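You operate a simulated robot arm through the tools that you are given. There is no shell and no other tool.

You run a simulated robot arm. Do the job below in one go: nothing can be reset, and whatever is moved stays where it is left.

TASK
Fit the short cartridge that the grey housing's label names; close and fill it.
Fine: lid down, clamp tight, valve open, then one press of its relief button to let the air out.

It is judged by the outcome, as a careful person would: the job done as asked, and still so three seconds after it is handed in. It fails if anything else is knocked over, pushed out of place, dropped, spilled or broken. A push-on lid holds only when it is set on centred and level and pressed home; a screw cap is set on level and turned clockwise until tight.

THE ROBOT
A 7-joint arm with a four-finger gripper, fixed in place. Base frame: the origin is at the foot of the arm, x ahead of it, y to its left, z up. Lengths are in m, angles in degrees, forces in N, time in s.
Its first joint turns from -69.0 to 172.0 degrees. Payload 3.67 kg.
Tool frame: the origin (TCP) lies between the finger pads and is the grasp point; the fingertips stand 0.028 m ahead of it; z points along the fingers, y is the line along which they close. Largest opening 0.112 m; the body of the gripper starts 0.073 m behind the TCP.
Orientation is that of the tool frame in the base frame, as [roll, pitch, yaw] about the fixed x, y, z axes, in that order (R = Rz(yaw) Ry(pitch) Rx(roll)). With the fingers straight down and closing along the base's y, the tool's x points along the base's -x, its y along +y and its z along -z.

THE INTERFACE
- The arm moves only by the tool play_rows. Its argument "deltas" is one flat list of numbers, 7 for each row, row after row: the turn, a rotation vector about the tool's x, y, z in rad, then the shift along the tool's x, y, z in m, then the finger opening in m, from 0 to 0.112. In form: [rx, ry, rz, dx, dy, dz, hand, rx, ry, rz, dx, dy, dz, hand, ...]. A call has 1 to 20 rows; each row shifts and turns the commanded pose from where the row before left it, along the tool's axes as they then stand. Each row takes 0.2 s and may step no farther than 0.05 m and 8.6 degrees from the row before; otherwise, or with a gripper value out of range, the whole call is refused. A pose out of reach is approached as far as the arm can. The call stops where the force on the tool passes 50 N (or 10 N more than at its start, if that is more) or the arm is blocked; 0.2 s more then pass. The fingers move at their own pace and stop on an object; they squeeze with about 25 N. The grip force told is the motor's: it shows also when the fingers shut on nothing. Time passes only in rows, and 0.2 s behind the last, so rows that do not move let the fingers close. It gives the time, the measured TCP pose, the force on the tool (base axes), the opening and the grip force at its end, in the units of the frame above (readings bear some noise), with the torque about the TCP (base axes, N m) and any sound that the robot's microphone picked up.
- Cameras (640 x 400 px; columns grow to the right, rows downward): "scene" is fixed at [0.0515, 0.6481, 1.7376]; the picture's right is [-0.72, -0.69, 0.00], its down [-0.37, 0.38, -0.85] and it looks along [0.59, -0.61, -0.53] (base axes); focal length 333 px, centre (320, 200). "wrist" rides on the gripper at [0.06, -0.018, -0.104] in the tool frame; the picture's right is [0.29, 0.96, 0.00], its down [-0.80, 0.24, -0.55] and it looks along [-0.53, 0.16, 0.83] (tool axes); focal length 234 px, centre (320, 200). There is no depth. A picture from a camera that has moved, and an enlarged one, comes with that camera's place and axes in the base frame and with its lens.
- grab_frame(camera): a new picture of that camera. It takes no simulated time.
- raise_lower(by): slides the trunk up (or, below 0, down) by that many m; the arm rides with it, the base frame stays. It gives what a move gives, with no picture.
- zoom(camera, box): a new picture of the part [left, top, right, bottom] of that camera's present view, enlarged. It takes no simulated time.
- job_done(): hands the job in; it is judged then, once.

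Places have to be worked out from the pictures, the camera data and where the tool is seen. Open the gripper and draw the arm clear of the work before you hand the job in, unless the task says otherwise.

The tools are called after "Call:" by a JSON object that holds its "api" and its "payload". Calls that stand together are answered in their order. play_rows: Moves the arm, as the interface text tells. Its arguments: {"type":"object","properties":{"deltas":{"type":"array","items":{"type":"number"}}},"required":["deltas"]} The other tools are called the same way: raise_lower (by) slides the trunk up or down; grab_frame (camera) takes a picture; zoom (camera, box) takes an enlarged picture of a part of a camera's view; job_done () hands the job in.

At the start:

```text
time: 0.0
tcp_pos: [0.7306, 0.0112, 1.3237]
tcp_rot: [179.9, 0.0, -180.0]
contact_force: [-0.3, -0.5, 0.6]
wrist_torque: [-0.01, 0.02, -0.01]
finger_gap: 0.1123
gripper_force: 0.1
trunk travel left (down, up): [-0.75, 0.09]
```

scene: 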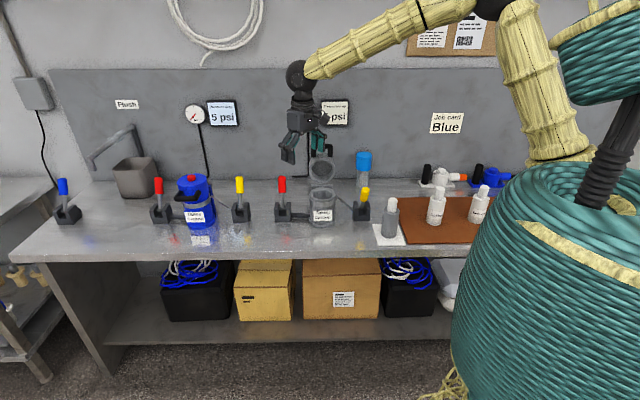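
wrist: 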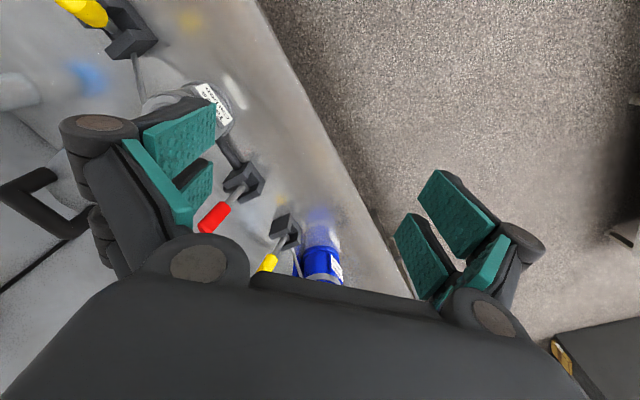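

I start by looking closely at the bench: the labels, the housings, and the cartridges.

Call:
{"api": "zoom", "payload": {"camera": "scene", "box": [270, 140, 400, 240]}}

Call:
{"api": "zoom", "payload": {"camera": "scene", "box": [370, 150, 520, 250]}}

Call:
{"api": "zoom", "payload": {"camera": "scene", "box": [130, 140, 270, 250]}}

Call:
{"api": "zoom", "payload": {"camera": "scene", "box": [180, 60, 380, 170]}}

```text
4.00 times, centred on (335, 190) of scene
camera zoom: at [0.0515, 0.6481, 1.7376], right [-0.72, -0.69, 0.0], down [-0.37, 0.38, -0.85], along [0.59, -0.61, -0.53], focal length 1330 px, centre (260, 240)
```

zoom: 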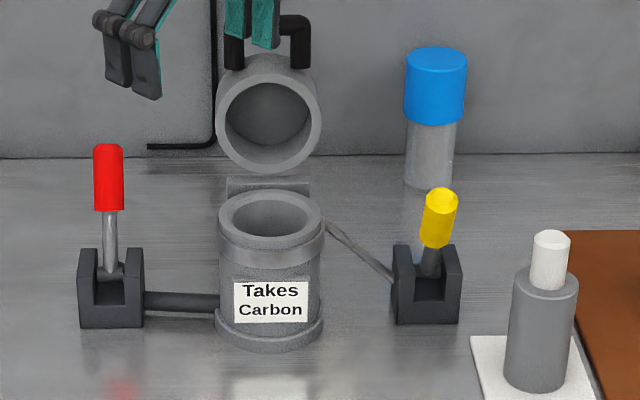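

```text
4.00 times, centred on (445, 200) of scene
camera zoom: at [0.0515, 0.6481, 1.7376], right [-0.72, -0.69, 0.0], down [-0.37, 0.38, -0.85], along [0.59, -0.61, -0.53], focal length 1330 px, centre (-180, 200)
```

zoom: 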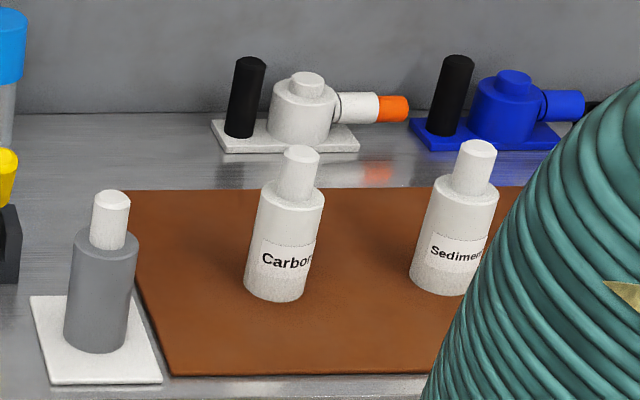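

```text
3.64 times, centred on (200, 195) of scene
camera zoom: at [0.0515, 0.6481, 1.7376], right [-0.72, -0.69, 0.0], down [-0.37, 0.38, -0.85], along [0.59, -0.61, -0.53], focal length 1209 px, centre (756, 218)
```

zoom: 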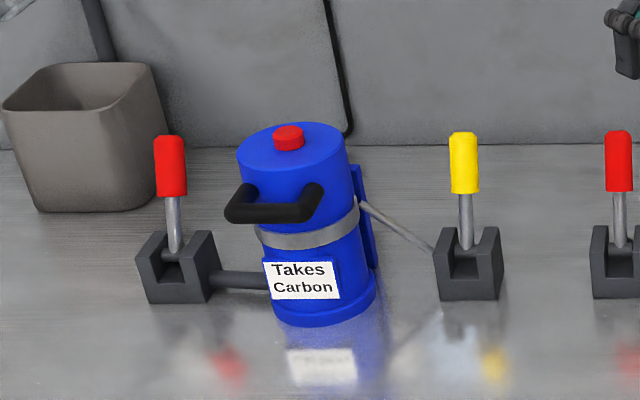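

```text
3.20 times, centred on (280, 115) of scene
camera zoom: at [0.0515, 0.6481, 1.7376], right [-0.72, -0.69, 0.0], down [-0.37, 0.38, -0.85], along [0.59, -0.61, -0.53], focal length 1064 px, centre (448, 472)
```

zoom: 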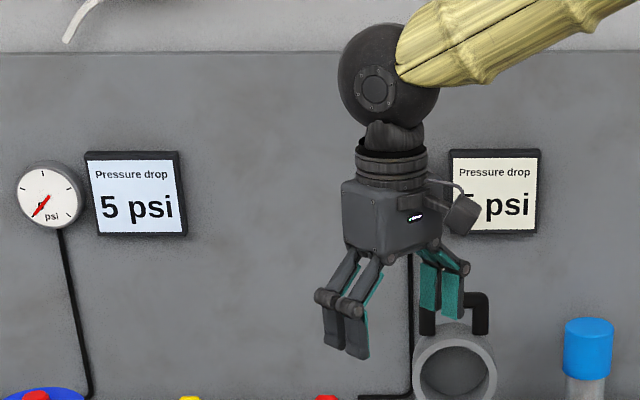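

The grey housing reads "Takes Carbon"; it stands open, with a red lever on its bottom pipe (valve) and a yellow lever on its band (clamp). The cartridges are partly hidden by the robot body, so I move the arm high over the near bench and turn the wrist camera toward the mat for a look.

Call:
{"api": "play_rows", "payload": {"deltas": [0, 0, 0, 0.028, -0.032, 0, 0.112, 0, 0, 0, 0.028, -0.032, 0, 0.112, 0, 0, 0, 0.028, -0.032, 0, 0.112, 0, 0, 0, 0.028, -0.032, 0, 0.112, 0, 0, 0, 0.028, -0.032, 0, 0.112, 0, 0, 0, 0.028, -0.032, 0, 0.112, 0, 0, 0, 0.028, -0.032, 0, 0.112, 0, 0, 0, 0.028, -0.032, 0, 0.112, 0, 0, 0.14, 0, 0, 0, 0.112, 0, 0, 0.14, 0, 0, 0, 0.112, 0, 0, 0.14, 0, 0, 0, 0.112, 0, 0, 0.14, 0, 0, 0, 0.112, 0, 0, 0.14, 0, 0, 0, 0.112, 0, 0, 0.14, 0, 0, 0, 0.112, 0, 0, 0.14, 0, 0, 0, 0.112, 0, 0, 0.14, 0, 0, 0, 0.112, 0, 0, 0.14, 0, 0, 0, 0.112]}}

Call:
{"api": "grab_frame", "payload": {"camera": "wrist"}}

Call:
{"api": "grab_frame", "payload": {"camera": "scene"}}

```text
time: 3.6
tcp_pos: [0.506, -0.243, 1.3229]
tcp_rot: [-180.0, 0.1, 107.7]
contact_force: [0.6, 1.6, -0.4]
wrist_torque: [-0.02, -0.01, 0.01]
finger_gap: 0.1122
gripper_force: 0.1
trunk travel left (down, up): [-0.75, 0.09]
```

```text
taken
camera wrist: at [0.4709, -0.1919, 1.4287], right [0.82, 0.57, 0.0], down [0.47, -0.69, 0.56], along [0.31, -0.46, -0.83], focal length 234 px, centre (320, 200)
```

wrist: 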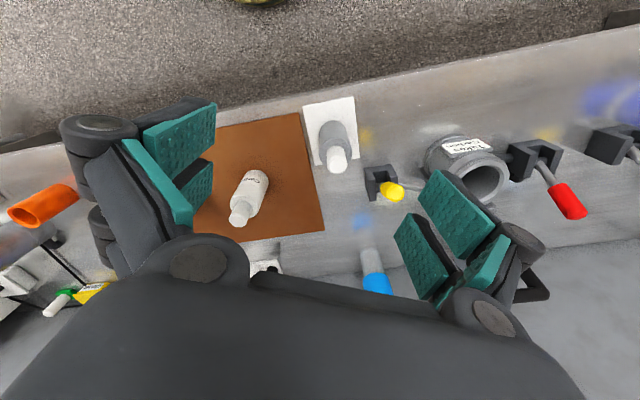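

```text
taken
```

scene: 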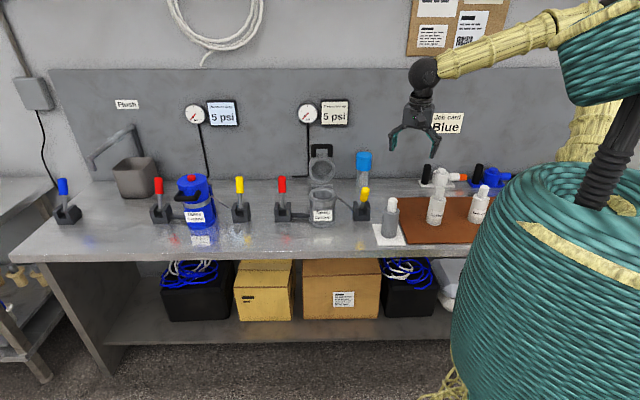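

I see the Carbon cartridge, a grey one on a white pad, and more objects to the left of the view (an orange cylinder, something green/yellow). I turn further to see the right end of the bench before deciding which cartridge is the short Carbon.

Call:
{"api": "play_rows", "payload": {"deltas": [0, 0, 0, -0.016, -0.031, 0, 0.112, 0, 0, 0, -0.016, -0.031, 0, 0.112, 0, 0, 0, -0.016, -0.031, 0, 0.112, 0, 0, 0, -0.016, -0.031, 0, 0.112, 0, 0, 0.14, 0, 0, 0, 0.112, 0, 0, 0.14, 0, 0, 0, 0.112, 0, 0, 0.14, 0, 0, 0, 0.112, 0, 0, 0.14, 0, 0, 0, 0.112, 0, 0, 0.14, 0, 0, 0, 0.112]}}

Call:
{"api": "grab_frame", "payload": {"camera": "wrist"}}

Call:
{"api": "grab_frame", "payload": {"camera": "scene"}}

```text
time: 5.6
tcp_pos: [0.4084, -0.3448, 1.3234]
tcp_rot: [-179.9, 0.0, 67.6]
contact_force: [-0.5, 0.0, -0.5]
wrist_torque: [-0.01, 0.0, -0.06]
finger_gap: 0.112
gripper_force: 0.1
trunk travel left (down, up): [-0.75, 0.09]
```

```text
taken
camera wrist: at [0.4145, -0.283, 1.4281], right [1.0, -0.1, 0.0], down [-0.08, -0.83, 0.55], along [-0.06, -0.55, -0.83], focal length 234 px, centre (320, 200)
```

wrist: 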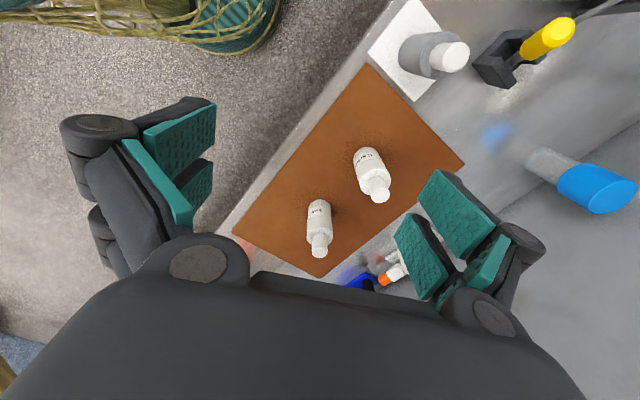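

```text
taken
```

scene: 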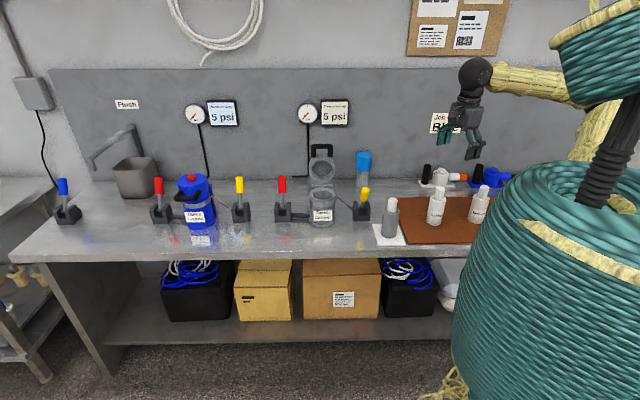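

Only two white cartridges stand on the mat from here. I zoom to read their labels and compare their heights.

Call:
{"api": "zoom", "payload": {"camera": "wrist", "box": [290, 120, 450, 290]}}

Call:
{"api": "zoom", "payload": {"camera": "scene", "box": [370, 150, 520, 250]}}

Call:
{"api": "zoom", "payload": {"camera": "scene", "box": [270, 90, 400, 235]}}

Call:
{"api": "zoom", "payload": {"camera": "scene", "box": [400, 0, 540, 140]}}

```text
2.35 times, centred on (370, 205) of wrist
camera zoom: at [0.4145, -0.283, 1.4281], right [1.0, -0.1, 0.0], down [-0.08, -0.83, 0.55], along [-0.06, -0.55, -0.83], focal length 551 px, centre (202, 188)
```

zoom: 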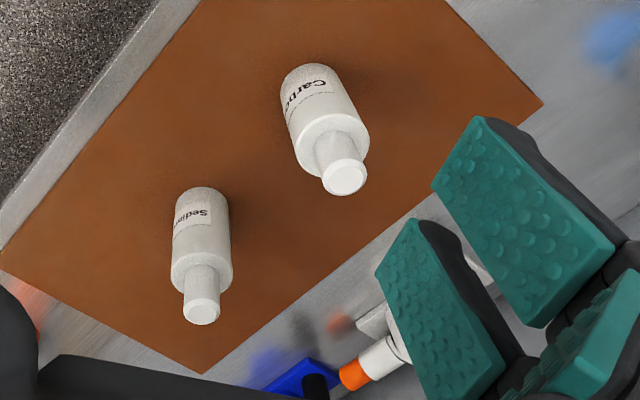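

```text
4.00 times, centred on (445, 200) of scene
camera zoom: at [0.0515, 0.6481, 1.7376], right [-0.72, -0.69, 0.0], down [-0.37, 0.38, -0.85], along [0.59, -0.61, -0.53], focal length 1330 px, centre (-180, 200)
```

zoom: 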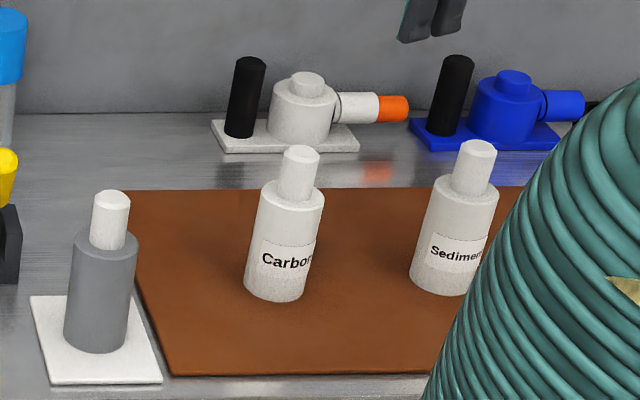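

```text
2.76 times, centred on (335, 162) of scene
camera zoom: at [0.0515, 0.6481, 1.7376], right [-0.72, -0.69, 0.0], down [-0.37, 0.38, -0.85], along [0.59, -0.61, -0.53], focal length 917 px, centre (279, 303)
```

zoom: 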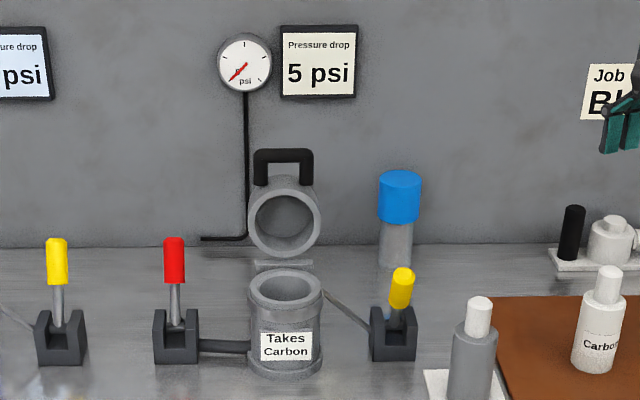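

```text
2.86 times, centred on (470, 70) of scene
camera zoom: at [0.0515, 0.6481, 1.7376], right [-0.72, -0.69, 0.0], down [-0.37, 0.38, -0.85], along [0.59, -0.61, -0.53], focal length 950 px, centre (-109, 571)
```

zoom: 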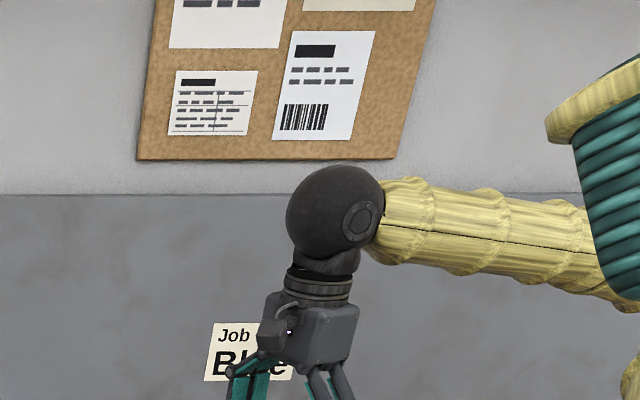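

The label on the nearer one reads "Carbon", the other "Sediment". Now I swing the arm over toward the grey housing (about x 0.88, y -0.22) to look at its inside, lid and levers from above.

Call:
{"api": "play_rows", "payload": {"deltas": [0, 0, 0, 0.035, 0.0275, 0.00875, 0.112, 0, 0, 0, 0.035, 0.0275, 0.00875, 0.112, 0, 0, 0, 0.035, 0.0275, 0.00875, 0.112, 0, 0, 0, 0.035, 0.0275, 0.00875, 0.112, 0, 0, 0, 0.035, 0.0275, 0.00875, 0.112, 0, 0, 0, 0.035, 0.0275, 0.00875, 0.112, 0, 0, 0, 0.035, 0.0275, 0.00875, 0.112, 0, 0, 0, 0.035, 0.0275, 0.00875, 0.112, 0, 0, -0.142, 0, 0, 0, 0.112, 0, 0, -0.142, 0, 0, 0, 0.112, 0, 0, -0.142, 0, 0, 0, 0.112, 0, 0, -0.142, 0, 0, 0, 0.112, 0, 0, -0.142, 0, 0, 0, 0.112, 0, 0, -0.142, 0, 0, 0, 0.112, 0, 0, -0.142, 0, 0, 0, 0.112, 0, 0, -0.142, 0, 0, 0, 0.112, 0, 0, -0.142, 0, 0, 0, 0.112, 0, 0, -0.142, 0, 0, 0, 0.112]}}

Call:
{"api": "grab_frame", "payload": {"camera": "wrist"}}

Call:
{"api": "grab_frame", "payload": {"camera": "scene"}}

```text
time: 9.4
tcp_pos: [0.7187, -0.1675, 1.2533]
tcp_rot: [180.0, -0.1, 149.3]
contact_force: [-0.1, -0.9, 0.3]
wrist_torque: [0.02, 0.02, 0.03]
finger_gap: 0.1121
gripper_force: 0.1
trunk travel left (down, up): [-0.75, 0.09]
```

```text
taken
camera wrist: at [0.6573, -0.154, 1.3573], right [0.24, 0.97, 0.0], down [0.81, -0.2, 0.55], along [0.54, -0.13, -0.83], focal length 234 px, centre (320, 200)
```

wrist: 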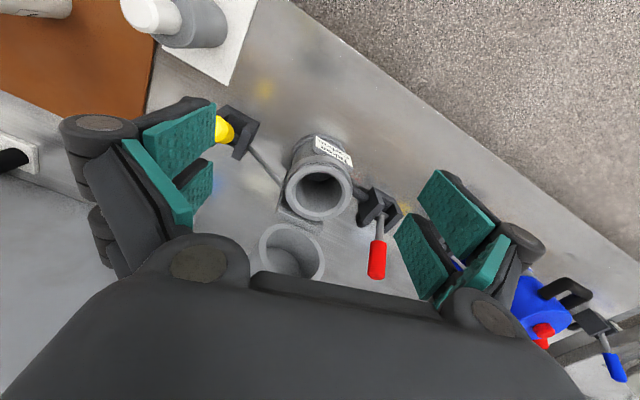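

```text
taken
```

scene: 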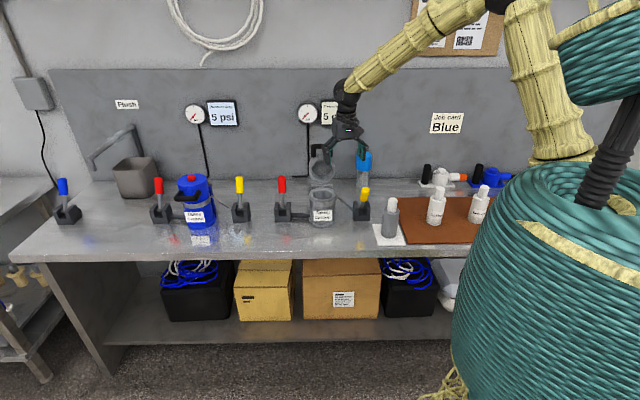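

The housing's bore is visible between the fingers. I zoom on it and on the levers.

Call:
{"api": "zoom", "payload": {"camera": "wrist", "box": [200, 90, 420, 290]}}

Call:
{"api": "zoom", "payload": {"camera": "scene", "box": [340, 170, 400, 230]}}

Call:
{"api": "zoom", "payload": {"camera": "scene", "box": [220, 165, 300, 230]}}

```text
2.00 times, centred on (310, 190) of wrist
camera zoom: at [0.6573, -0.154, 1.3573], right [0.24, 0.97, 0.0], down [0.81, -0.2, 0.55], along [0.54, -0.13, -0.83], focal length 468 px, centre (340, 220)
```

zoom: 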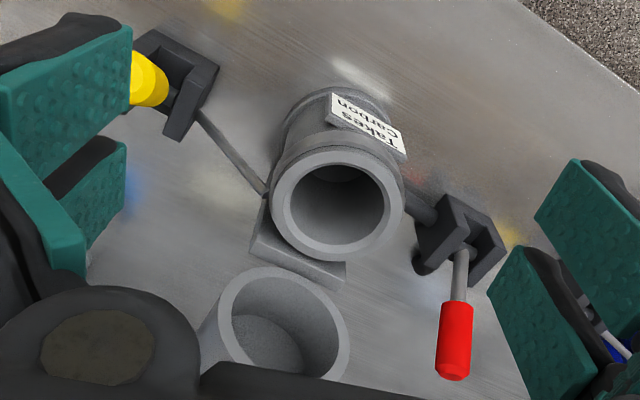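

```text
6.67 times, centred on (370, 200) of scene
camera zoom: at [0.0515, 0.6481, 1.7376], right [-0.72, -0.69, 0.0], down [-0.37, 0.38, -0.85], along [0.59, -0.61, -0.53], focal length 2217 px, centre (-13, 200)
```

zoom: 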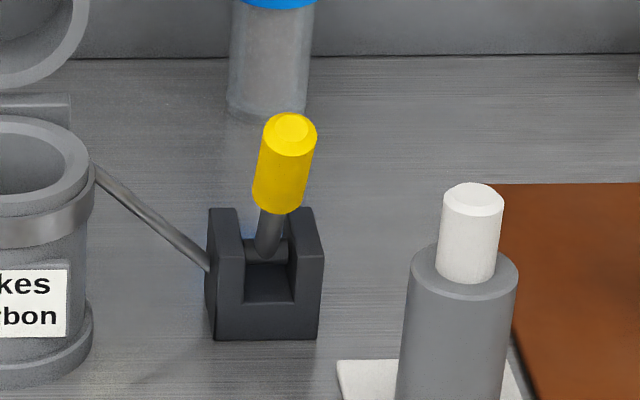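

```text
6.15 times, centred on (260, 198) of scene
camera zoom: at [0.0515, 0.6481, 1.7376], right [-0.72, -0.69, 0.0], down [-0.37, 0.38, -0.85], along [0.59, -0.61, -0.53], focal length 2046 px, centre (689, 215)
```

zoom: 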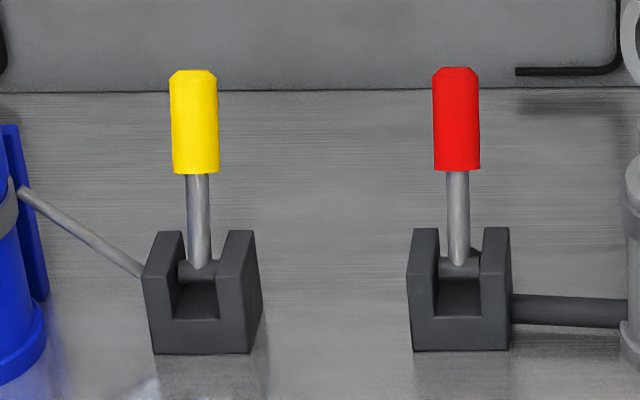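

Working from both cameras: bench top is about z 0.905, the housing rim is centred near (0.853, -0.203, 1.035), and the Carbon stem top is near (0.503, -0.518, 1.073) with its shoulder at about 1.024. I move above the Carbon cartridge with the fingers closing along the bench (yaw about 134) to check the alignment.

Call:
{"api": "play_rows", "payload": {"deltas": [0, 0, 0, 0.0007, -0.0457, 0, 0.112, 0, 0, 0, 0.0007, -0.0457, 0, 0.112, 0, 0, 0, 0.0007, -0.0457, 0, 0.112, 0, 0, 0, 0.0007, -0.0457, 0, 0.112, 0, 0, 0, 0.0007, -0.0457, 0, 0.112, 0, 0, 0, 0.0007, -0.0457, 0, 0.112, 0, 0, 0, 0.0007, -0.0457, 0, 0.112, 0, 0, 0, 0.0007, -0.0457, 0, 0.112, 0, 0, 0, 0.0007, -0.0457, 0, 0.112, 0, 0, 0.1335, 0, 0, 0.015, 0.112, 0, 0, 0.1335, 0, 0, 0.015, 0.112, 0, 0, 0, 0, 0, 0.02, 0.112]}}

Call:
{"api": "grab_frame", "payload": {"camera": "wrist"}}

Call:
{"api": "grab_frame", "payload": {"camera": "scene"}}

```text
time: 12.0
tcp_pos: [0.5005, -0.5194, 1.203]
tcp_rot: [180.0, -0.1, 133.7]
contact_force: [-0.2, 0.5, 0.0]
wrist_torque: [0.0, 0.0, 0.02]
finger_gap: 0.1117
gripper_force: 0.0
trunk travel left (down, up): [-0.75, 0.09]
```

```text
taken
camera wrist: at [0.4466, -0.489, 1.308], right [0.49, 0.87, 0.0], down [0.72, -0.41, 0.55], along [0.48, -0.27, -0.83], focal length 234 px, centre (320, 200)
```

wrist: 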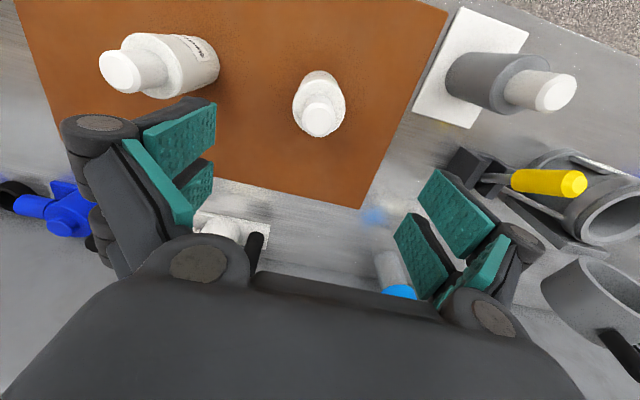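

```text
taken
```

scene: 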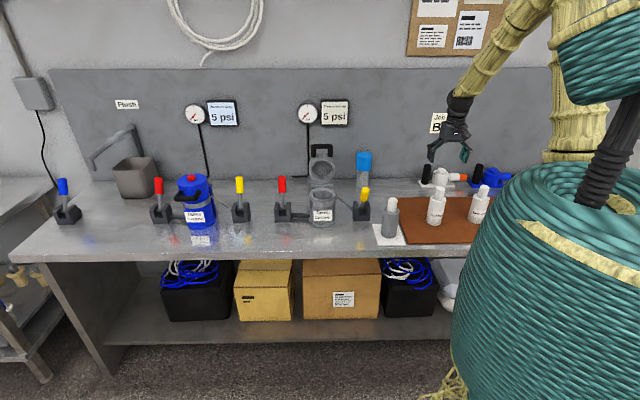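

The stem top sits at (319,122), matching where the tool axis should cross at z 1.073, so I am centred over the Carbon. A quick zoom confirms label and centring before descending.

Call:
{"api": "zoom", "payload": {"camera": "wrist", "box": [260, 50, 380, 150]}}

Call:
{"api": "zoom", "payload": {"camera": "scene", "box": [410, 120, 500, 230]}}

Call:
{"api": "zoom", "payload": {"camera": "wrist", "box": [460, 130, 640, 380]}}

```text
4.00 times, centred on (320, 100) of wrist
camera zoom: at [0.4466, -0.489, 1.308], right [0.49, 0.87, 0.0], down [0.72, -0.41, 0.55], along [0.48, -0.27, -0.83], focal length 937 px, centre (320, 600)
```

zoom: 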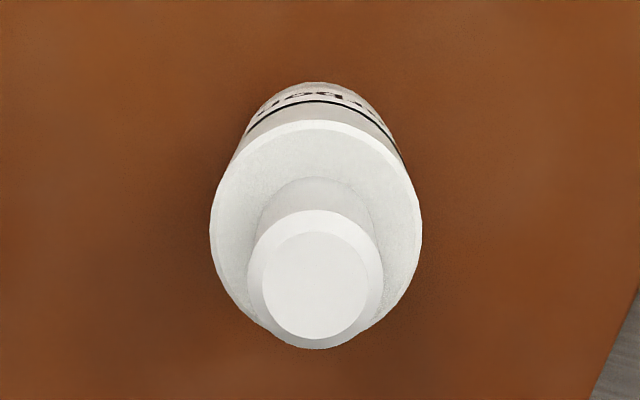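

```text
3.64 times, centred on (455, 175) of scene
camera zoom: at [0.0515, 0.6481, 1.7376], right [-0.72, -0.69, 0.0], down [-0.37, 0.38, -0.85], along [0.59, -0.61, -0.53], focal length 1209 px, centre (-171, 291)
```

zoom: 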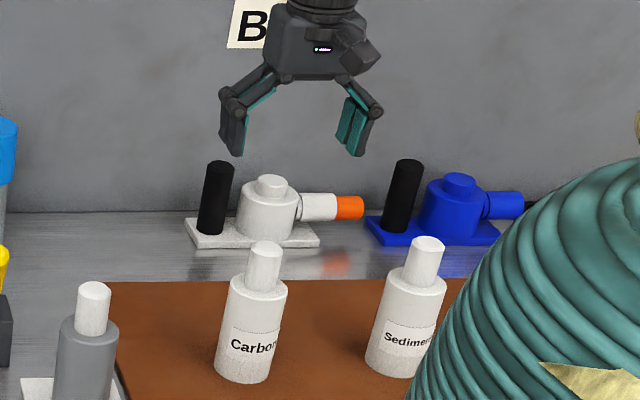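

```text
1.60 times, centred on (550, 255) of wrist
camera zoom: at [0.4466, -0.489, 1.308], right [0.49, 0.87, 0.0], down [0.72, -0.41, 0.55], along [0.48, -0.27, -0.83], focal length 375 px, centre (-48, 112)
```

zoom: 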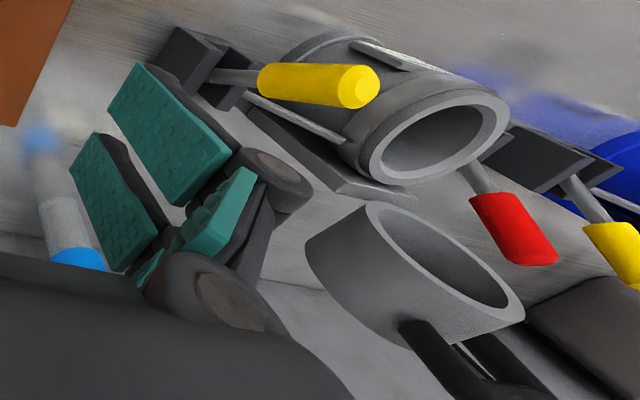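

Centred to about a millimetre and clearly the Carbon one. I descend 0.147 m so the pads span the stem with tips just above the shoulder, then close.

Call:
{"api": "play_rows", "payload": {"deltas": [0, 0, 0, 0, -0.001, 0.03, 0.09, 0, 0, 0, 0, 0, 0.03, 0.09, 0, 0, 0, 0, 0, 0.03, 0.09, 0, 0, 0, 0, 0, 0.03, 0.09, 0, 0, 0, 0, 0, 0.025, 0.09, 0, 0, 0, 0, 0, 0, 0.09]}}

Call:
{"api": "grab_frame", "payload": {"camera": "wrist"}}

Call:
{"api": "zoom", "payload": {"camera": "scene", "box": [390, 140, 490, 230]}}

```text
time: 13.4
tcp_pos: [0.4992, -0.5183, 1.0571]
tcp_rot: [179.9, 0.0, 133.9]
contact_force: [0.2, -0.5, -0.3]
wrist_torque: [0.01, -0.04, -0.01]
finger_gap: 0.0899
gripper_force: 0.0
trunk travel left (down, up): [-0.75, 0.09]
```

```text
taken
camera wrist: at [0.4448, -0.4882, 1.1618], right [0.49, 0.87, 0.0], down [0.72, -0.41, 0.55], along [0.48, -0.27, -0.83], focal length 234 px, centre (320, 200)
```

wrist: 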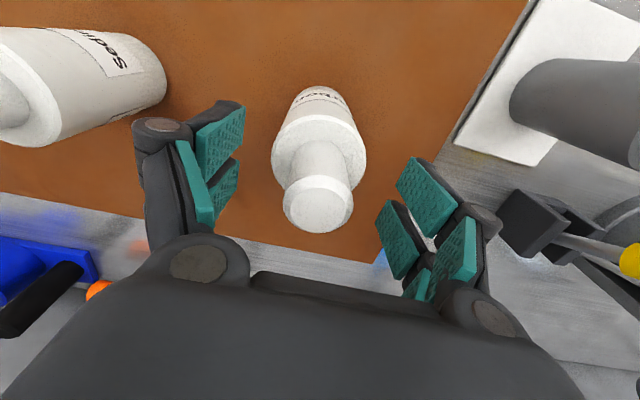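

```text
4.44 times, centred on (440, 185) of scene
camera zoom: at [0.0515, 0.6481, 1.7376], right [-0.72, -0.69, 0.0], down [-0.37, 0.38, -0.85], along [0.59, -0.61, -0.53], focal length 1478 px, centre (-213, 267)
```

zoom: 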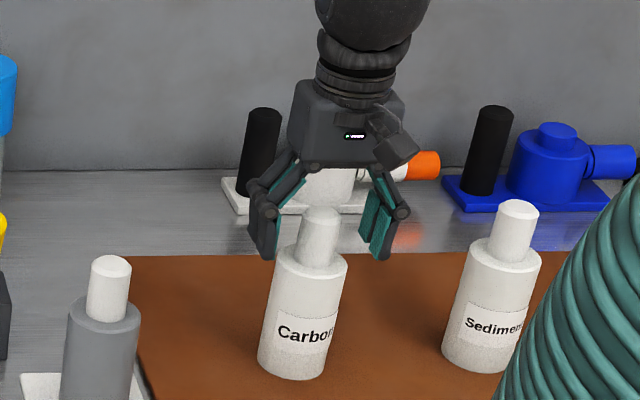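

The fingers straddle the stem with the tips just above the shoulder. I close on the stem and let the fingers settle.

Call:
{"api": "play_rows", "payload": {"deltas": [0, 0, 0, 0, 0, 0, 0.06, 0, 0, 0, 0, 0, 0, 0.02, 0, 0, 0, 0, 0, 0, 0.02, 0, 0, 0, 0, 0, 0, 0.02]}}

Call:
{"api": "grab_frame", "payload": {"camera": "wrist"}}

```text
time: 14.4
tcp_pos: [0.5006, -0.5191, 1.057]
tcp_rot: [180.0, 0.0, 133.8]
contact_force: [0.3, 1.0, -0.4]
wrist_torque: [0.1, 0.04, 0.02]
finger_gap: 0.0317
gripper_force: 25.0
trunk travel left (down, up): [-0.75, 0.09]
```

```text
taken
camera wrist: at [0.4451, -0.4886, 1.1617], right [0.49, 0.87, 0.0], down [0.72, -0.41, 0.55], along [0.48, -0.27, -0.83], focal length 234 px, centre (320, 200)
```

wrist: 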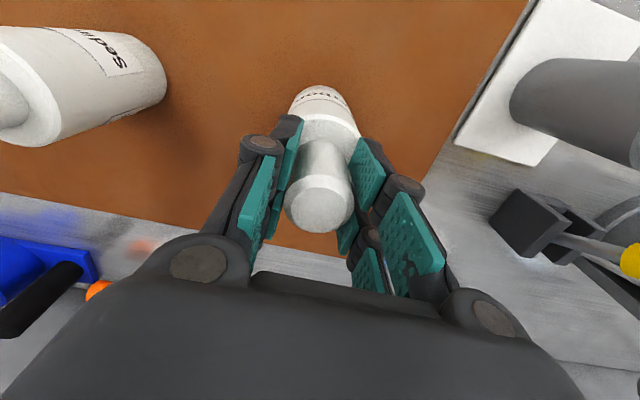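

Firm grip: 0.0317 m opening at 25 N. I lift straight up 0.24 m.

Call:
{"api": "play_rows", "payload": {"deltas": [0, 0, 0, 0, 0, -0.01, 0.02, 0, 0, 0, 0, 0, -0.025, 0.02, 0, 0, 0, 0, 0, -0.03, 0.02, 0, 0, 0, 0, 0, -0.035, 0.02, 0, 0, 0, 0, 0, -0.035, 0.02, 0, 0, 0, 0, 0, -0.035, 0.02, 0, 0, 0, 0, 0, -0.035, 0.02, 0, 0, 0, 0, 0, -0.03, 0.02, 0, 0, 0, 0, 0, -0.01, 0.02]}}

Call:
{"api": "grab_frame", "payload": {"camera": "scene"}}

Call:
{"api": "grab_frame", "payload": {"camera": "wrist"}}

```text
time: 16.4
tcp_pos: [0.5038, -0.5194, 1.3014]
tcp_rot: [180.0, 0.0, 133.8]
contact_force: [0.4, 0.4, -1.8]
wrist_torque: [-0.01, 0.02, 0.02]
finger_gap: 0.0318
gripper_force: 24.8
trunk travel left (down, up): [-0.75, 0.09]
```

```text
taken
```

scene: 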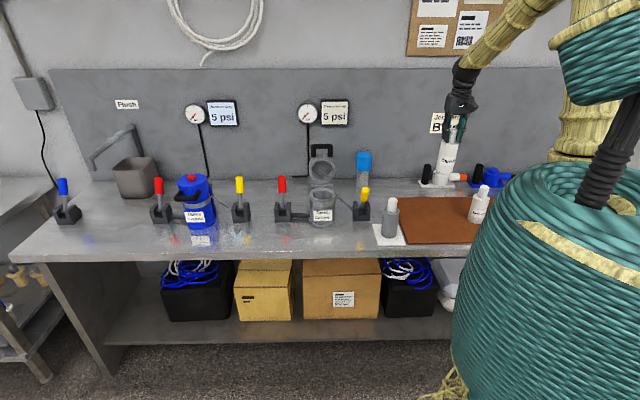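

```text
taken
camera wrist: at [0.4475, -0.4891, 1.4066], right [0.49, 0.87, 0.0], down [0.72, -0.41, 0.55], along [0.48, -0.27, -0.83], focal length 234 px, centre (320, 200)
```

wrist: 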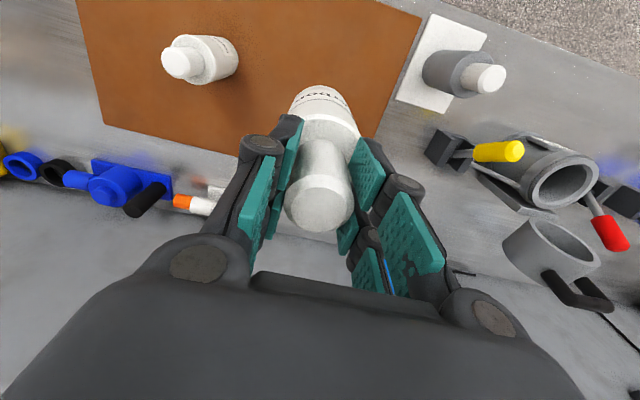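

The cartridge is lifted cleanly. A third sight line also puts the rim at about (0.852, -0.203) for z 1.03; I carry it along the bench to 0.1 m short of the housing to measure once more.

Call:
{"api": "play_rows", "payload": {"deltas": [0, 0, 0, -0.0005, 0.02, 0, 0.02, 0, 0, 0, -0.001, 0.037, 0, 0.02, 0, 0, 0, -0.001, 0.04, 0, 0.02, 0, 0, 0, -0.001, 0.04, 0, 0.02, 0, 0, 0, -0.001, 0.04, 0, 0.02, 0, 0, 0, -0.001, 0.04, 0, 0.02, 0, 0, 0, -0.001, 0.04, 0, 0.02, 0, 0, 0, -0.001, 0.04, 0, 0.02, 0, 0, 0, -0.001, 0.034, 0, 0.02, 0, 0, 0, -0.001, 0.025, 0, 0.02, 0, 0, 0, -0.0005, 0.015, 0, 0.02, 0, 0, 0, 0, 0, 0, 0.02]}}

Call:
{"api": "grab_frame", "payload": {"camera": "wrist"}}

Call:
{"api": "zoom", "payload": {"camera": "wrist", "box": [320, 40, 480, 140]}}

```text
time: 19.0
tcp_pos: [0.7759, -0.2692, 1.3037]
tcp_rot: [180.0, 0.0, 133.8]
contact_force: [-0.9, -0.7, -1.6]
wrist_torque: [0.01, -0.02, 0.02]
finger_gap: 0.0318
gripper_force: 25.2
trunk travel left (down, up): [-0.75, 0.09]
```

```text
taken
camera wrist: at [0.7214, -0.2384, 1.4078], right [0.49, 0.87, 0.0], down [0.73, -0.41, 0.55], along [0.48, -0.27, -0.83], focal length 234 px, centre (320, 200)
```

wrist: 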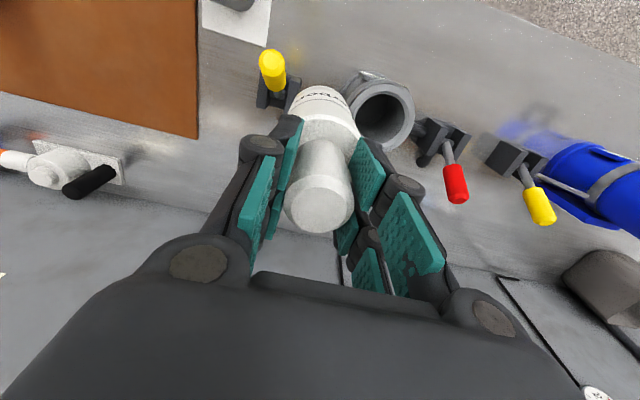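

```text
4.00 times, centred on (400, 90) of wrist
camera zoom: at [0.7214, -0.2384, 1.4078], right [0.49, 0.87, 0.0], down [0.73, -0.41, 0.55], along [0.48, -0.27, -0.83], focal length 937 px, centre (0, 640)
```

zoom: 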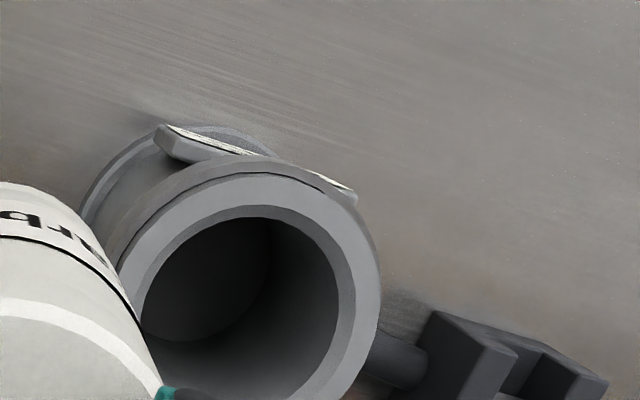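

I shift the zoom box lower to capture the whole rim.

Call:
{"api": "zoom", "payload": {"camera": "wrist", "box": [330, 65, 440, 160]}}

Call:
{"api": "zoom", "payload": {"camera": "scene", "box": [290, 130, 390, 230]}}

```text
4.21 times, centred on (385, 112) of wrist
camera zoom: at [0.7214, -0.2384, 1.4078], right [0.49, 0.87, 0.0], down [0.73, -0.41, 0.55], along [0.48, -0.27, -0.83], focal length 986 px, centre (46, 568)
```

zoom: 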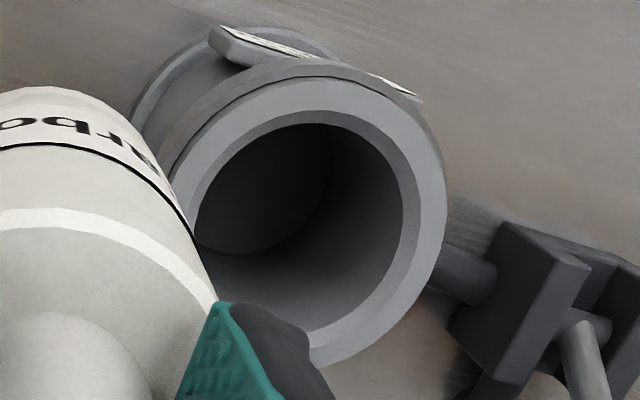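

```text
4.00 times, centred on (340, 180) of scene
camera zoom: at [0.0515, 0.6481, 1.7376], right [-0.72, -0.69, 0.0], down [-0.37, 0.38, -0.85], along [0.59, -0.61, -0.53], focal length 1330 px, centre (240, 280)
```

zoom: 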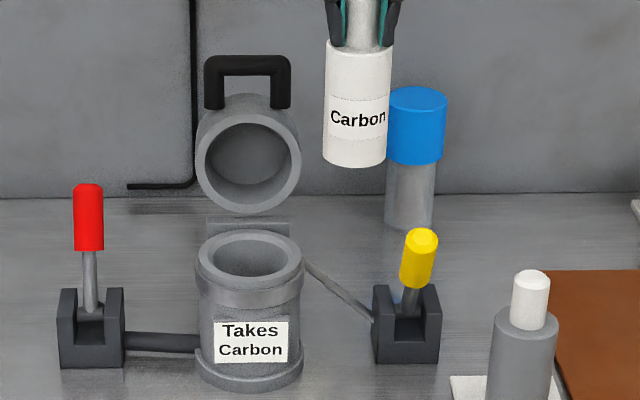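

The rim centre from four sight lines agrees at about (0.852, -0.203, 1.03); bore about 0.076 m versus cartridge about 0.062 m. I move the cartridge over the bore, then lower until its bottom is just above the rim and check.

Call:
{"api": "play_rows", "payload": {"deltas": [0, 0, 0, -0.001, 0.018, 0, 0.02, 0, 0, 0, -0.002, 0.033, 0, 0.02, 0, 0, 0, -0.002, 0.033, 0, 0.02, 0, 0, 0, -0.0012, 0.0178, 0, 0.02, 0, 0, 0, 0, 0, 0.02, 0.02, 0, 0, 0, 0, 0, 0.03, 0.02, 0, 0, 0, 0, 0, 0.03, 0.02, 0, 0, 0, 0, 0, 0.02, 0.02, 0, 0, 0, 0, 0, 0, 0.02]}}

Call:
{"api": "grab_frame", "payload": {"camera": "wrist"}}

Call:
{"api": "zoom", "payload": {"camera": "scene", "box": [270, 120, 380, 230]}}

```text
time: 21.0
tcp_pos: [0.8531, -0.2039, 1.2033]
tcp_rot: [180.0, -0.1, 133.8]
contact_force: [0.2, 0.2, -3.0]
wrist_torque: [0.01, -0.04, -0.02]
finger_gap: 0.0318
gripper_force: 24.8
trunk travel left (down, up): [-0.75, 0.09]
```

```text
taken
camera wrist: at [0.7992, -0.173, 1.3085], right [0.49, 0.87, 0.0], down [0.72, -0.41, 0.55], along [0.48, -0.27, -0.83], focal length 234 px, centre (320, 200)
```

wrist: 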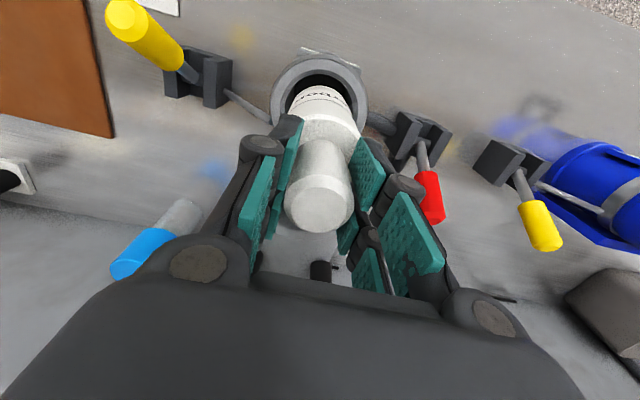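

```text
3.64 times, centred on (325, 175) of scene
camera zoom: at [0.0515, 0.6481, 1.7376], right [-0.72, -0.69, 0.0], down [-0.37, 0.38, -0.85], along [0.59, -0.61, -0.53], focal length 1209 px, centre (302, 291)
```

zoom: 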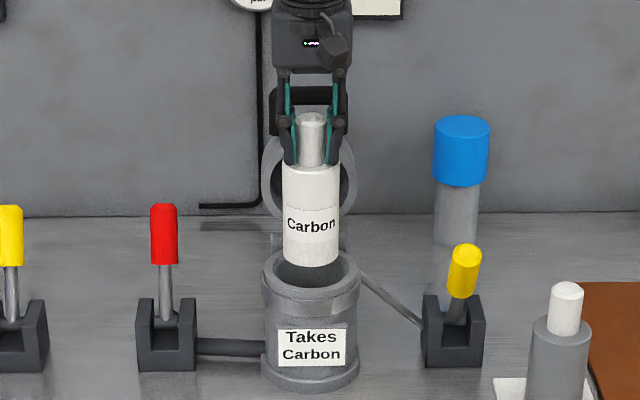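

The cartridge hangs just above the bore, nearly centred. I zoom into the wrist view to judge the gap on each side.

Call:
{"api": "zoom", "payload": {"camera": "wrist", "box": [250, 30, 390, 160]}}

Call:
{"api": "zoom", "payload": {"camera": "scene", "box": [300, 160, 350, 220]}}

```text
3.08 times, centred on (320, 95) of wrist
camera zoom: at [0.7992, -0.173, 1.3085], right [0.49, 0.87, 0.0], down [0.72, -0.41, 0.55], along [0.48, -0.27, -0.83], focal length 720 px, centre (320, 523)
```

zoom: 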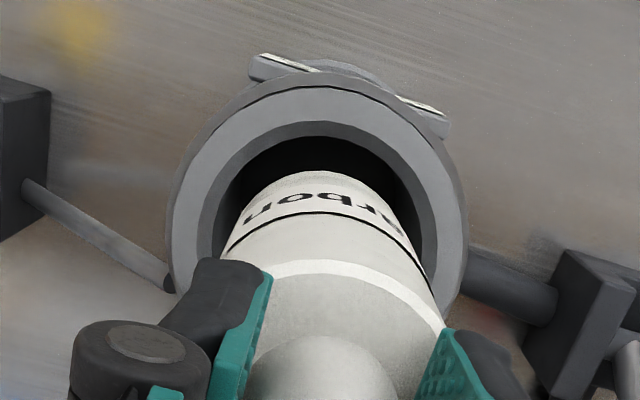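

```text
6.67 times, centred on (325, 190) of scene
camera zoom: at [0.0515, 0.6481, 1.7376], right [-0.72, -0.69, 0.0], down [-0.37, 0.38, -0.85], along [0.59, -0.61, -0.53], focal length 2217 px, centre (287, 267)
```

zoom: 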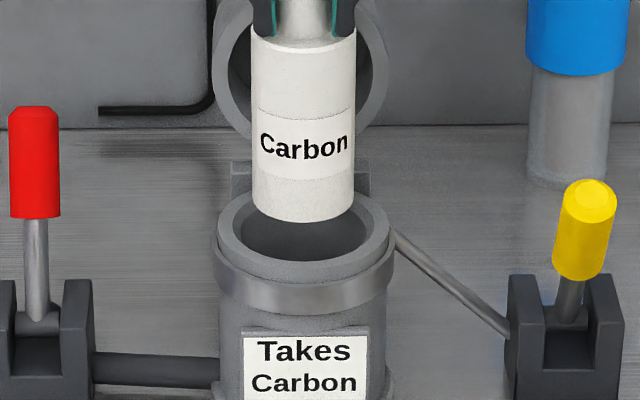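

The gap looks even: rim centre within about 1 mm of the tool axis, with roughly 9 mm clearance all round. I lower it 0.10 m into the bore at moderate speed.

Call:
{"api": "play_rows", "payload": {"deltas": [0, 0, 0, 0, 0, 0.01, 0.02, 0, 0, 0, 0, 0, 0.015, 0.02, 0, 0, 0, 0, 0, 0.015, 0.02, 0, 0, 0, 0, 0, 0.015, 0.02, 0, 0, 0, 0, 0, 0.015, 0.02, 0, 0, 0, 0, 0, 0.015, 0.02, 0, 0, 0, 0, 0, 0.015, 0.02, 0, 0, 0, 0, 0, 0, 0.02]}}

Call:
{"api": "grab_frame", "payload": {"camera": "wrist"}}

Call:
{"api": "zoom", "payload": {"camera": "scene", "box": [290, 140, 360, 220]}}

```text
time: 22.8
tcp_pos: [0.8527, -0.2036, 1.103]
tcp_rot: [180.0, 0.0, 133.8]
contact_force: [-0.7, 0.1, -1.0]
wrist_torque: [0.03, 0.03, 0.02]
finger_gap: 0.0314
gripper_force: 24.9
trunk travel left (down, up): [-0.75, 0.09]
```

```text
taken
camera wrist: at [0.7984, -0.1735, 1.207], right [0.49, 0.87, 0.0], down [0.72, -0.41, 0.55], along [0.48, -0.27, -0.83], focal length 234 px, centre (320, 200)
```

wrist: 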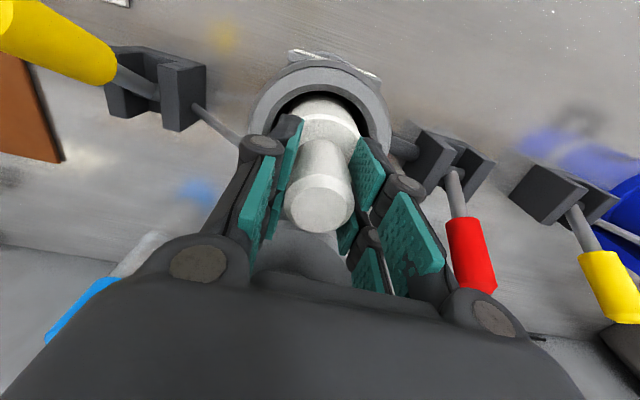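

```text
5.00 times, centred on (325, 180) of scene
camera zoom: at [0.0515, 0.6481, 1.7376], right [-0.72, -0.69, 0.0], down [-0.37, 0.38, -0.85], along [0.59, -0.61, -0.53], focal length 1663 px, centre (295, 300)
```

zoom: 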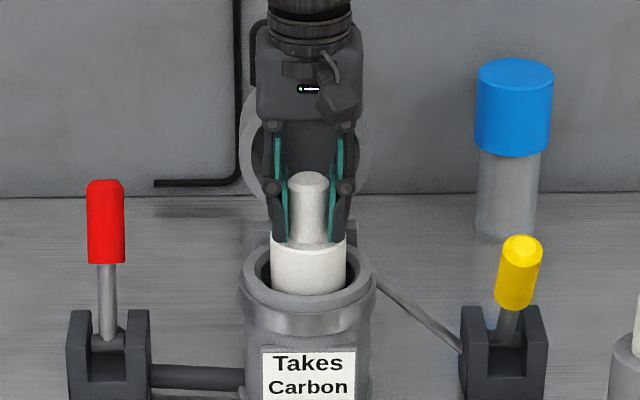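

No contact yet; the cartridge is well inside the bore. I creep down in small steps watching the force.

Call:
{"api": "play_rows", "payload": {"deltas": [0, 0, 0, 0, 0, 0.006, 0.02, 0, 0, 0, 0, 0, 0.006, 0.02, 0, 0, 0, 0, 0, 0.006, 0.02, 0, 0, 0, 0, 0, 0.0, 0.02]}}

Call:
{"api": "play_rows", "payload": {"deltas": [0, 0, 0, 0, 0, 0.004, 0.02, 0, 0, 0, 0, 0, 0.004, 0.02, 0, 0, 0, 0, 0, 0.0, 0.02]}}

```text
time: 23.8
tcp_pos: [0.852, -0.2029, 1.0845]
tcp_rot: [-180.0, 0.0, 133.7]
contact_force: [0.3, -0.7, -2.2]
wrist_torque: [0.03, 0.0, 0.0]
finger_gap: 0.0317
gripper_force: 25.1
trunk travel left (down, up): [-0.75, 0.09]
```

```text
time: 24.6
tcp_pos: [0.8536, -0.2029, 1.0757]
tcp_rot: [179.9, 0.0, 133.8]
contact_force: [0.1, 0.0, -2.1]
wrist_torque: [0.06, -0.01, 0.03]
finger_gap: 0.0319
gripper_force: 25.0
trunk travel left (down, up): [-0.75, 0.09]
```

Still hanging free (−2 N is its weight). I keep creeping down in 3 mm steps.

Call:
{"api": "play_rows", "payload": {"deltas": [0, 0, 0, 0, 0, 0.003, 0.02, 0, 0, 0, 0, 0, 0.003, 0.02, 0, 0, 0, 0, 0, 0.0, 0.02]}}

Call:
{"api": "zoom", "payload": {"camera": "scene", "box": [290, 140, 360, 220]}}

```text
time: 25.4
tcp_pos: [0.8536, -0.2032, 1.0689]
tcp_rot: [-180.0, 0.0, 133.8]
contact_force: [-0.2, 0.7, -1.1]
wrist_torque: [-0.01, 0.05, -0.01]
finger_gap: 0.0315
gripper_force: 24.9
trunk travel left (down, up): [-0.75, 0.09]
```

```text
5.00 times, centred on (325, 180) of scene
camera zoom: at [0.0515, 0.6481, 1.7376], right [-0.72, -0.69, 0.0], down [-0.37, 0.38, -0.85], along [0.59, -0.61, -0.53], focal length 1663 px, centre (295, 300)
```

zoom: 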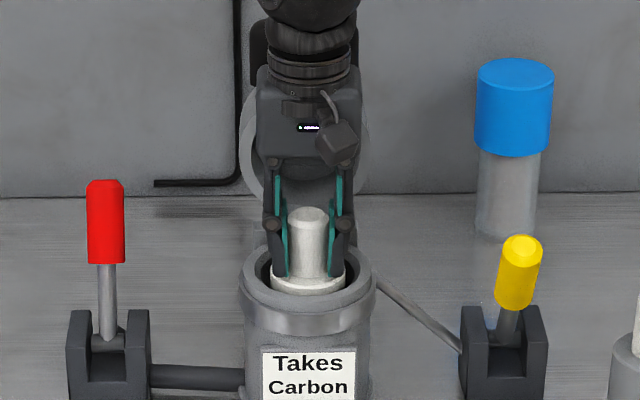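

The shoulder is now about level with the rim and no floor contact yet; I continue 3 mm at a time.

Call:
{"api": "play_rows", "payload": {"deltas": [0, 0, 0, 0, 0, 0.003, 0.02, 0, 0, 0, 0, 0, 0.002, 0.02, 0, 0, 0, 0, 0, 0.0, 0.02]}}

Call:
{"api": "play_rows", "payload": {"deltas": [0, 0, 0, 0, 0, 0.002, 0.02, 0, 0, 0, 0, 0, 0.002, 0.02, 0, 0, 0, 0, 0, 0.0, 0.02]}}

```text
time: 26.2
tcp_pos: [0.8529, -0.2036, 1.0665]
tcp_rot: [179.9, 0.1, 133.8]
contact_force: [-0.4, -0.5, 9.8]
wrist_torque: [0.06, 0.04, 0.05]
finger_gap: 0.0316
gripper_force: 25.2
trunk travel left (down, up): [-0.75, 0.09]
```

```text
time: 27.0
tcp_pos: [0.8531, -0.2041, 1.0636]
tcp_rot: [179.9, 0.0, 133.8]
contact_force: [7.4, -3.7, 23.3]
wrist_torque: [-0.32, -0.42, -0.01]
finger_gap: 0.0315
gripper_force: 25.1
trunk travel left (down, up): [-0.75, 0.09]
```

Floor contact: +23 N upward at TCP z 1.064. I ease off 3 mm and open the fingers modestly (0.052) so they stay inside the rim, then rise.

Call:
{"api": "play_rows", "payload": {"deltas": [0, 0, 0, 0, 0, -0.004, 0.02, 0, 0, 0, 0, 0, 0, 0.02, 0, 0, 0, 0, 0, 0, 0.052, 0, 0, 0, 0, 0, 0, 0.052]}}

Call:
{"api": "grab_frame", "payload": {"camera": "wrist"}}

Call:
{"api": "zoom", "payload": {"camera": "scene", "box": [290, 140, 360, 220]}}

```text
time: 28.0
tcp_pos: [0.8535, -0.2027, 1.065]
tcp_rot: [-180.0, -0.1, 133.8]
contact_force: [-0.3, 0.5, 0.1]
wrist_torque: [-0.03, -0.02, -0.01]
finger_gap: 0.0521
gripper_force: 0.1
trunk travel left (down, up): [-0.75, 0.09]
```

```text
taken
camera wrist: at [0.7977, -0.1732, 1.1699], right [0.49, 0.87, 0.0], down [0.73, -0.41, 0.55], along [0.48, -0.27, -0.83], focal length 234 px, centre (320, 200)
```

wrist: 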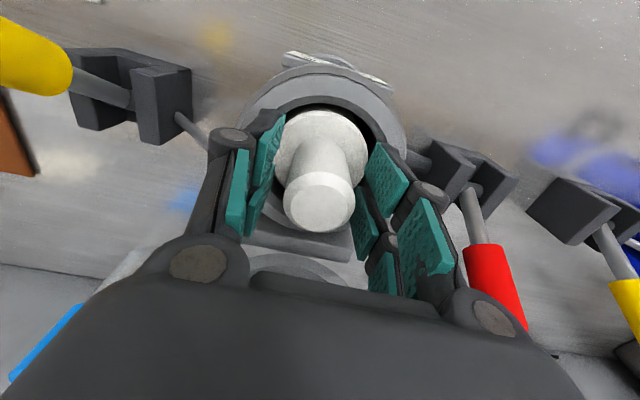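

```text
5.00 times, centred on (325, 180) of scene
camera zoom: at [0.0515, 0.6481, 1.7376], right [-0.72, -0.69, 0.0], down [-0.37, 0.38, -0.85], along [0.59, -0.61, -0.53], focal length 1663 px, centre (295, 300)
```

zoom: 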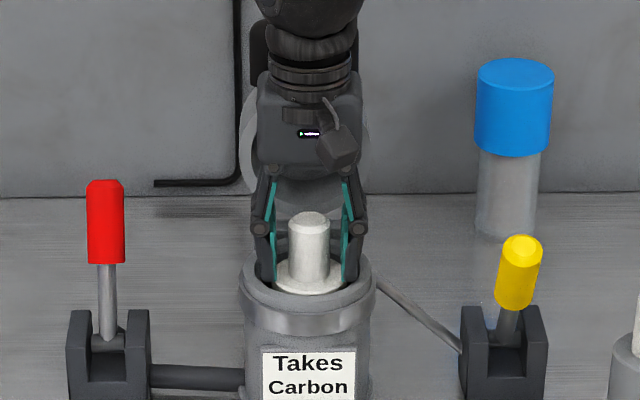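

The cartridge stands upright on the housing floor, released. I withdraw straight up.

Call:
{"api": "play_rows", "payload": {"deltas": [0, 0, 0, 0, 0, -0.01, 0.052, 0, 0, 0, 0, 0, -0.02, 0.052, 0, 0, 0, 0, 0, -0.03, 0.052, 0, 0, 0, 0, 0, -0.035, 0.052, 0, 0, 0, 0, 0, -0.035, 0.052, 0, 0, 0, 0, 0, -0.035, 0.052, 0, 0, 0, 0, 0, -0.035, 0.052, 0, 0, 0, 0, 0, -0.035, 0.052]}}

Call:
{"api": "grab_frame", "payload": {"camera": "wrist"}}

Call:
{"api": "zoom", "payload": {"camera": "scene", "box": [270, 100, 390, 220]}}

```text
time: 29.8
tcp_pos: [0.8528, -0.2019, 1.3022]
tcp_rot: [180.0, -0.1, 133.8]
contact_force: [0.3, 0.6, -0.6]
wrist_torque: [-0.01, -0.02, 0.0]
finger_gap: 0.0518
gripper_force: 0.0
trunk travel left (down, up): [-0.75, 0.09]
```

```text
taken
camera wrist: at [0.7972, -0.1717, 1.4067], right [0.49, 0.87, 0.0], down [0.72, -0.41, 0.55], along [0.48, -0.27, -0.83], focal length 234 px, centre (320, 200)
```

wrist: 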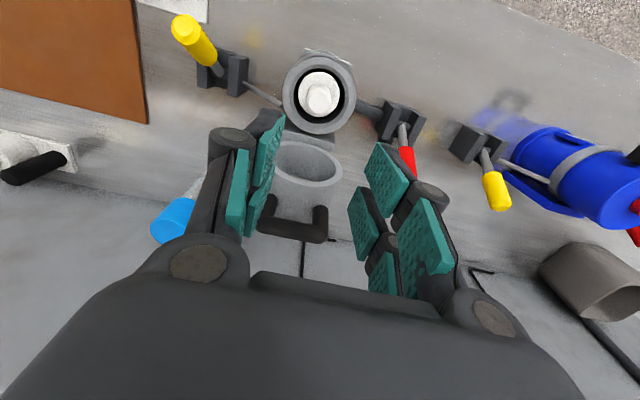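

```text
3.33 times, centred on (330, 160) of scene
camera zoom: at [0.0515, 0.6481, 1.7376], right [-0.72, -0.69, 0.0], down [-0.37, 0.38, -0.85], along [0.59, -0.61, -0.53], focal length 1108 px, centre (287, 333)
```

zoom: 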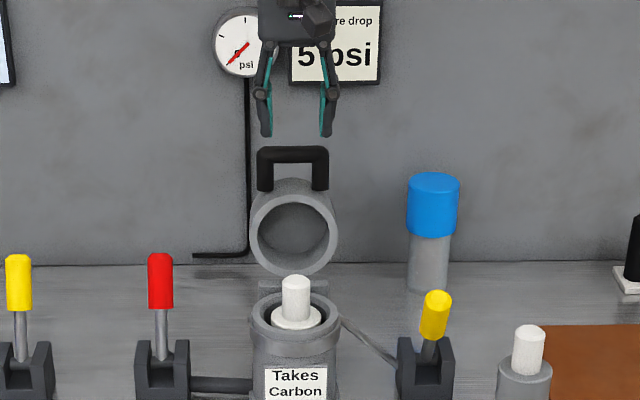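

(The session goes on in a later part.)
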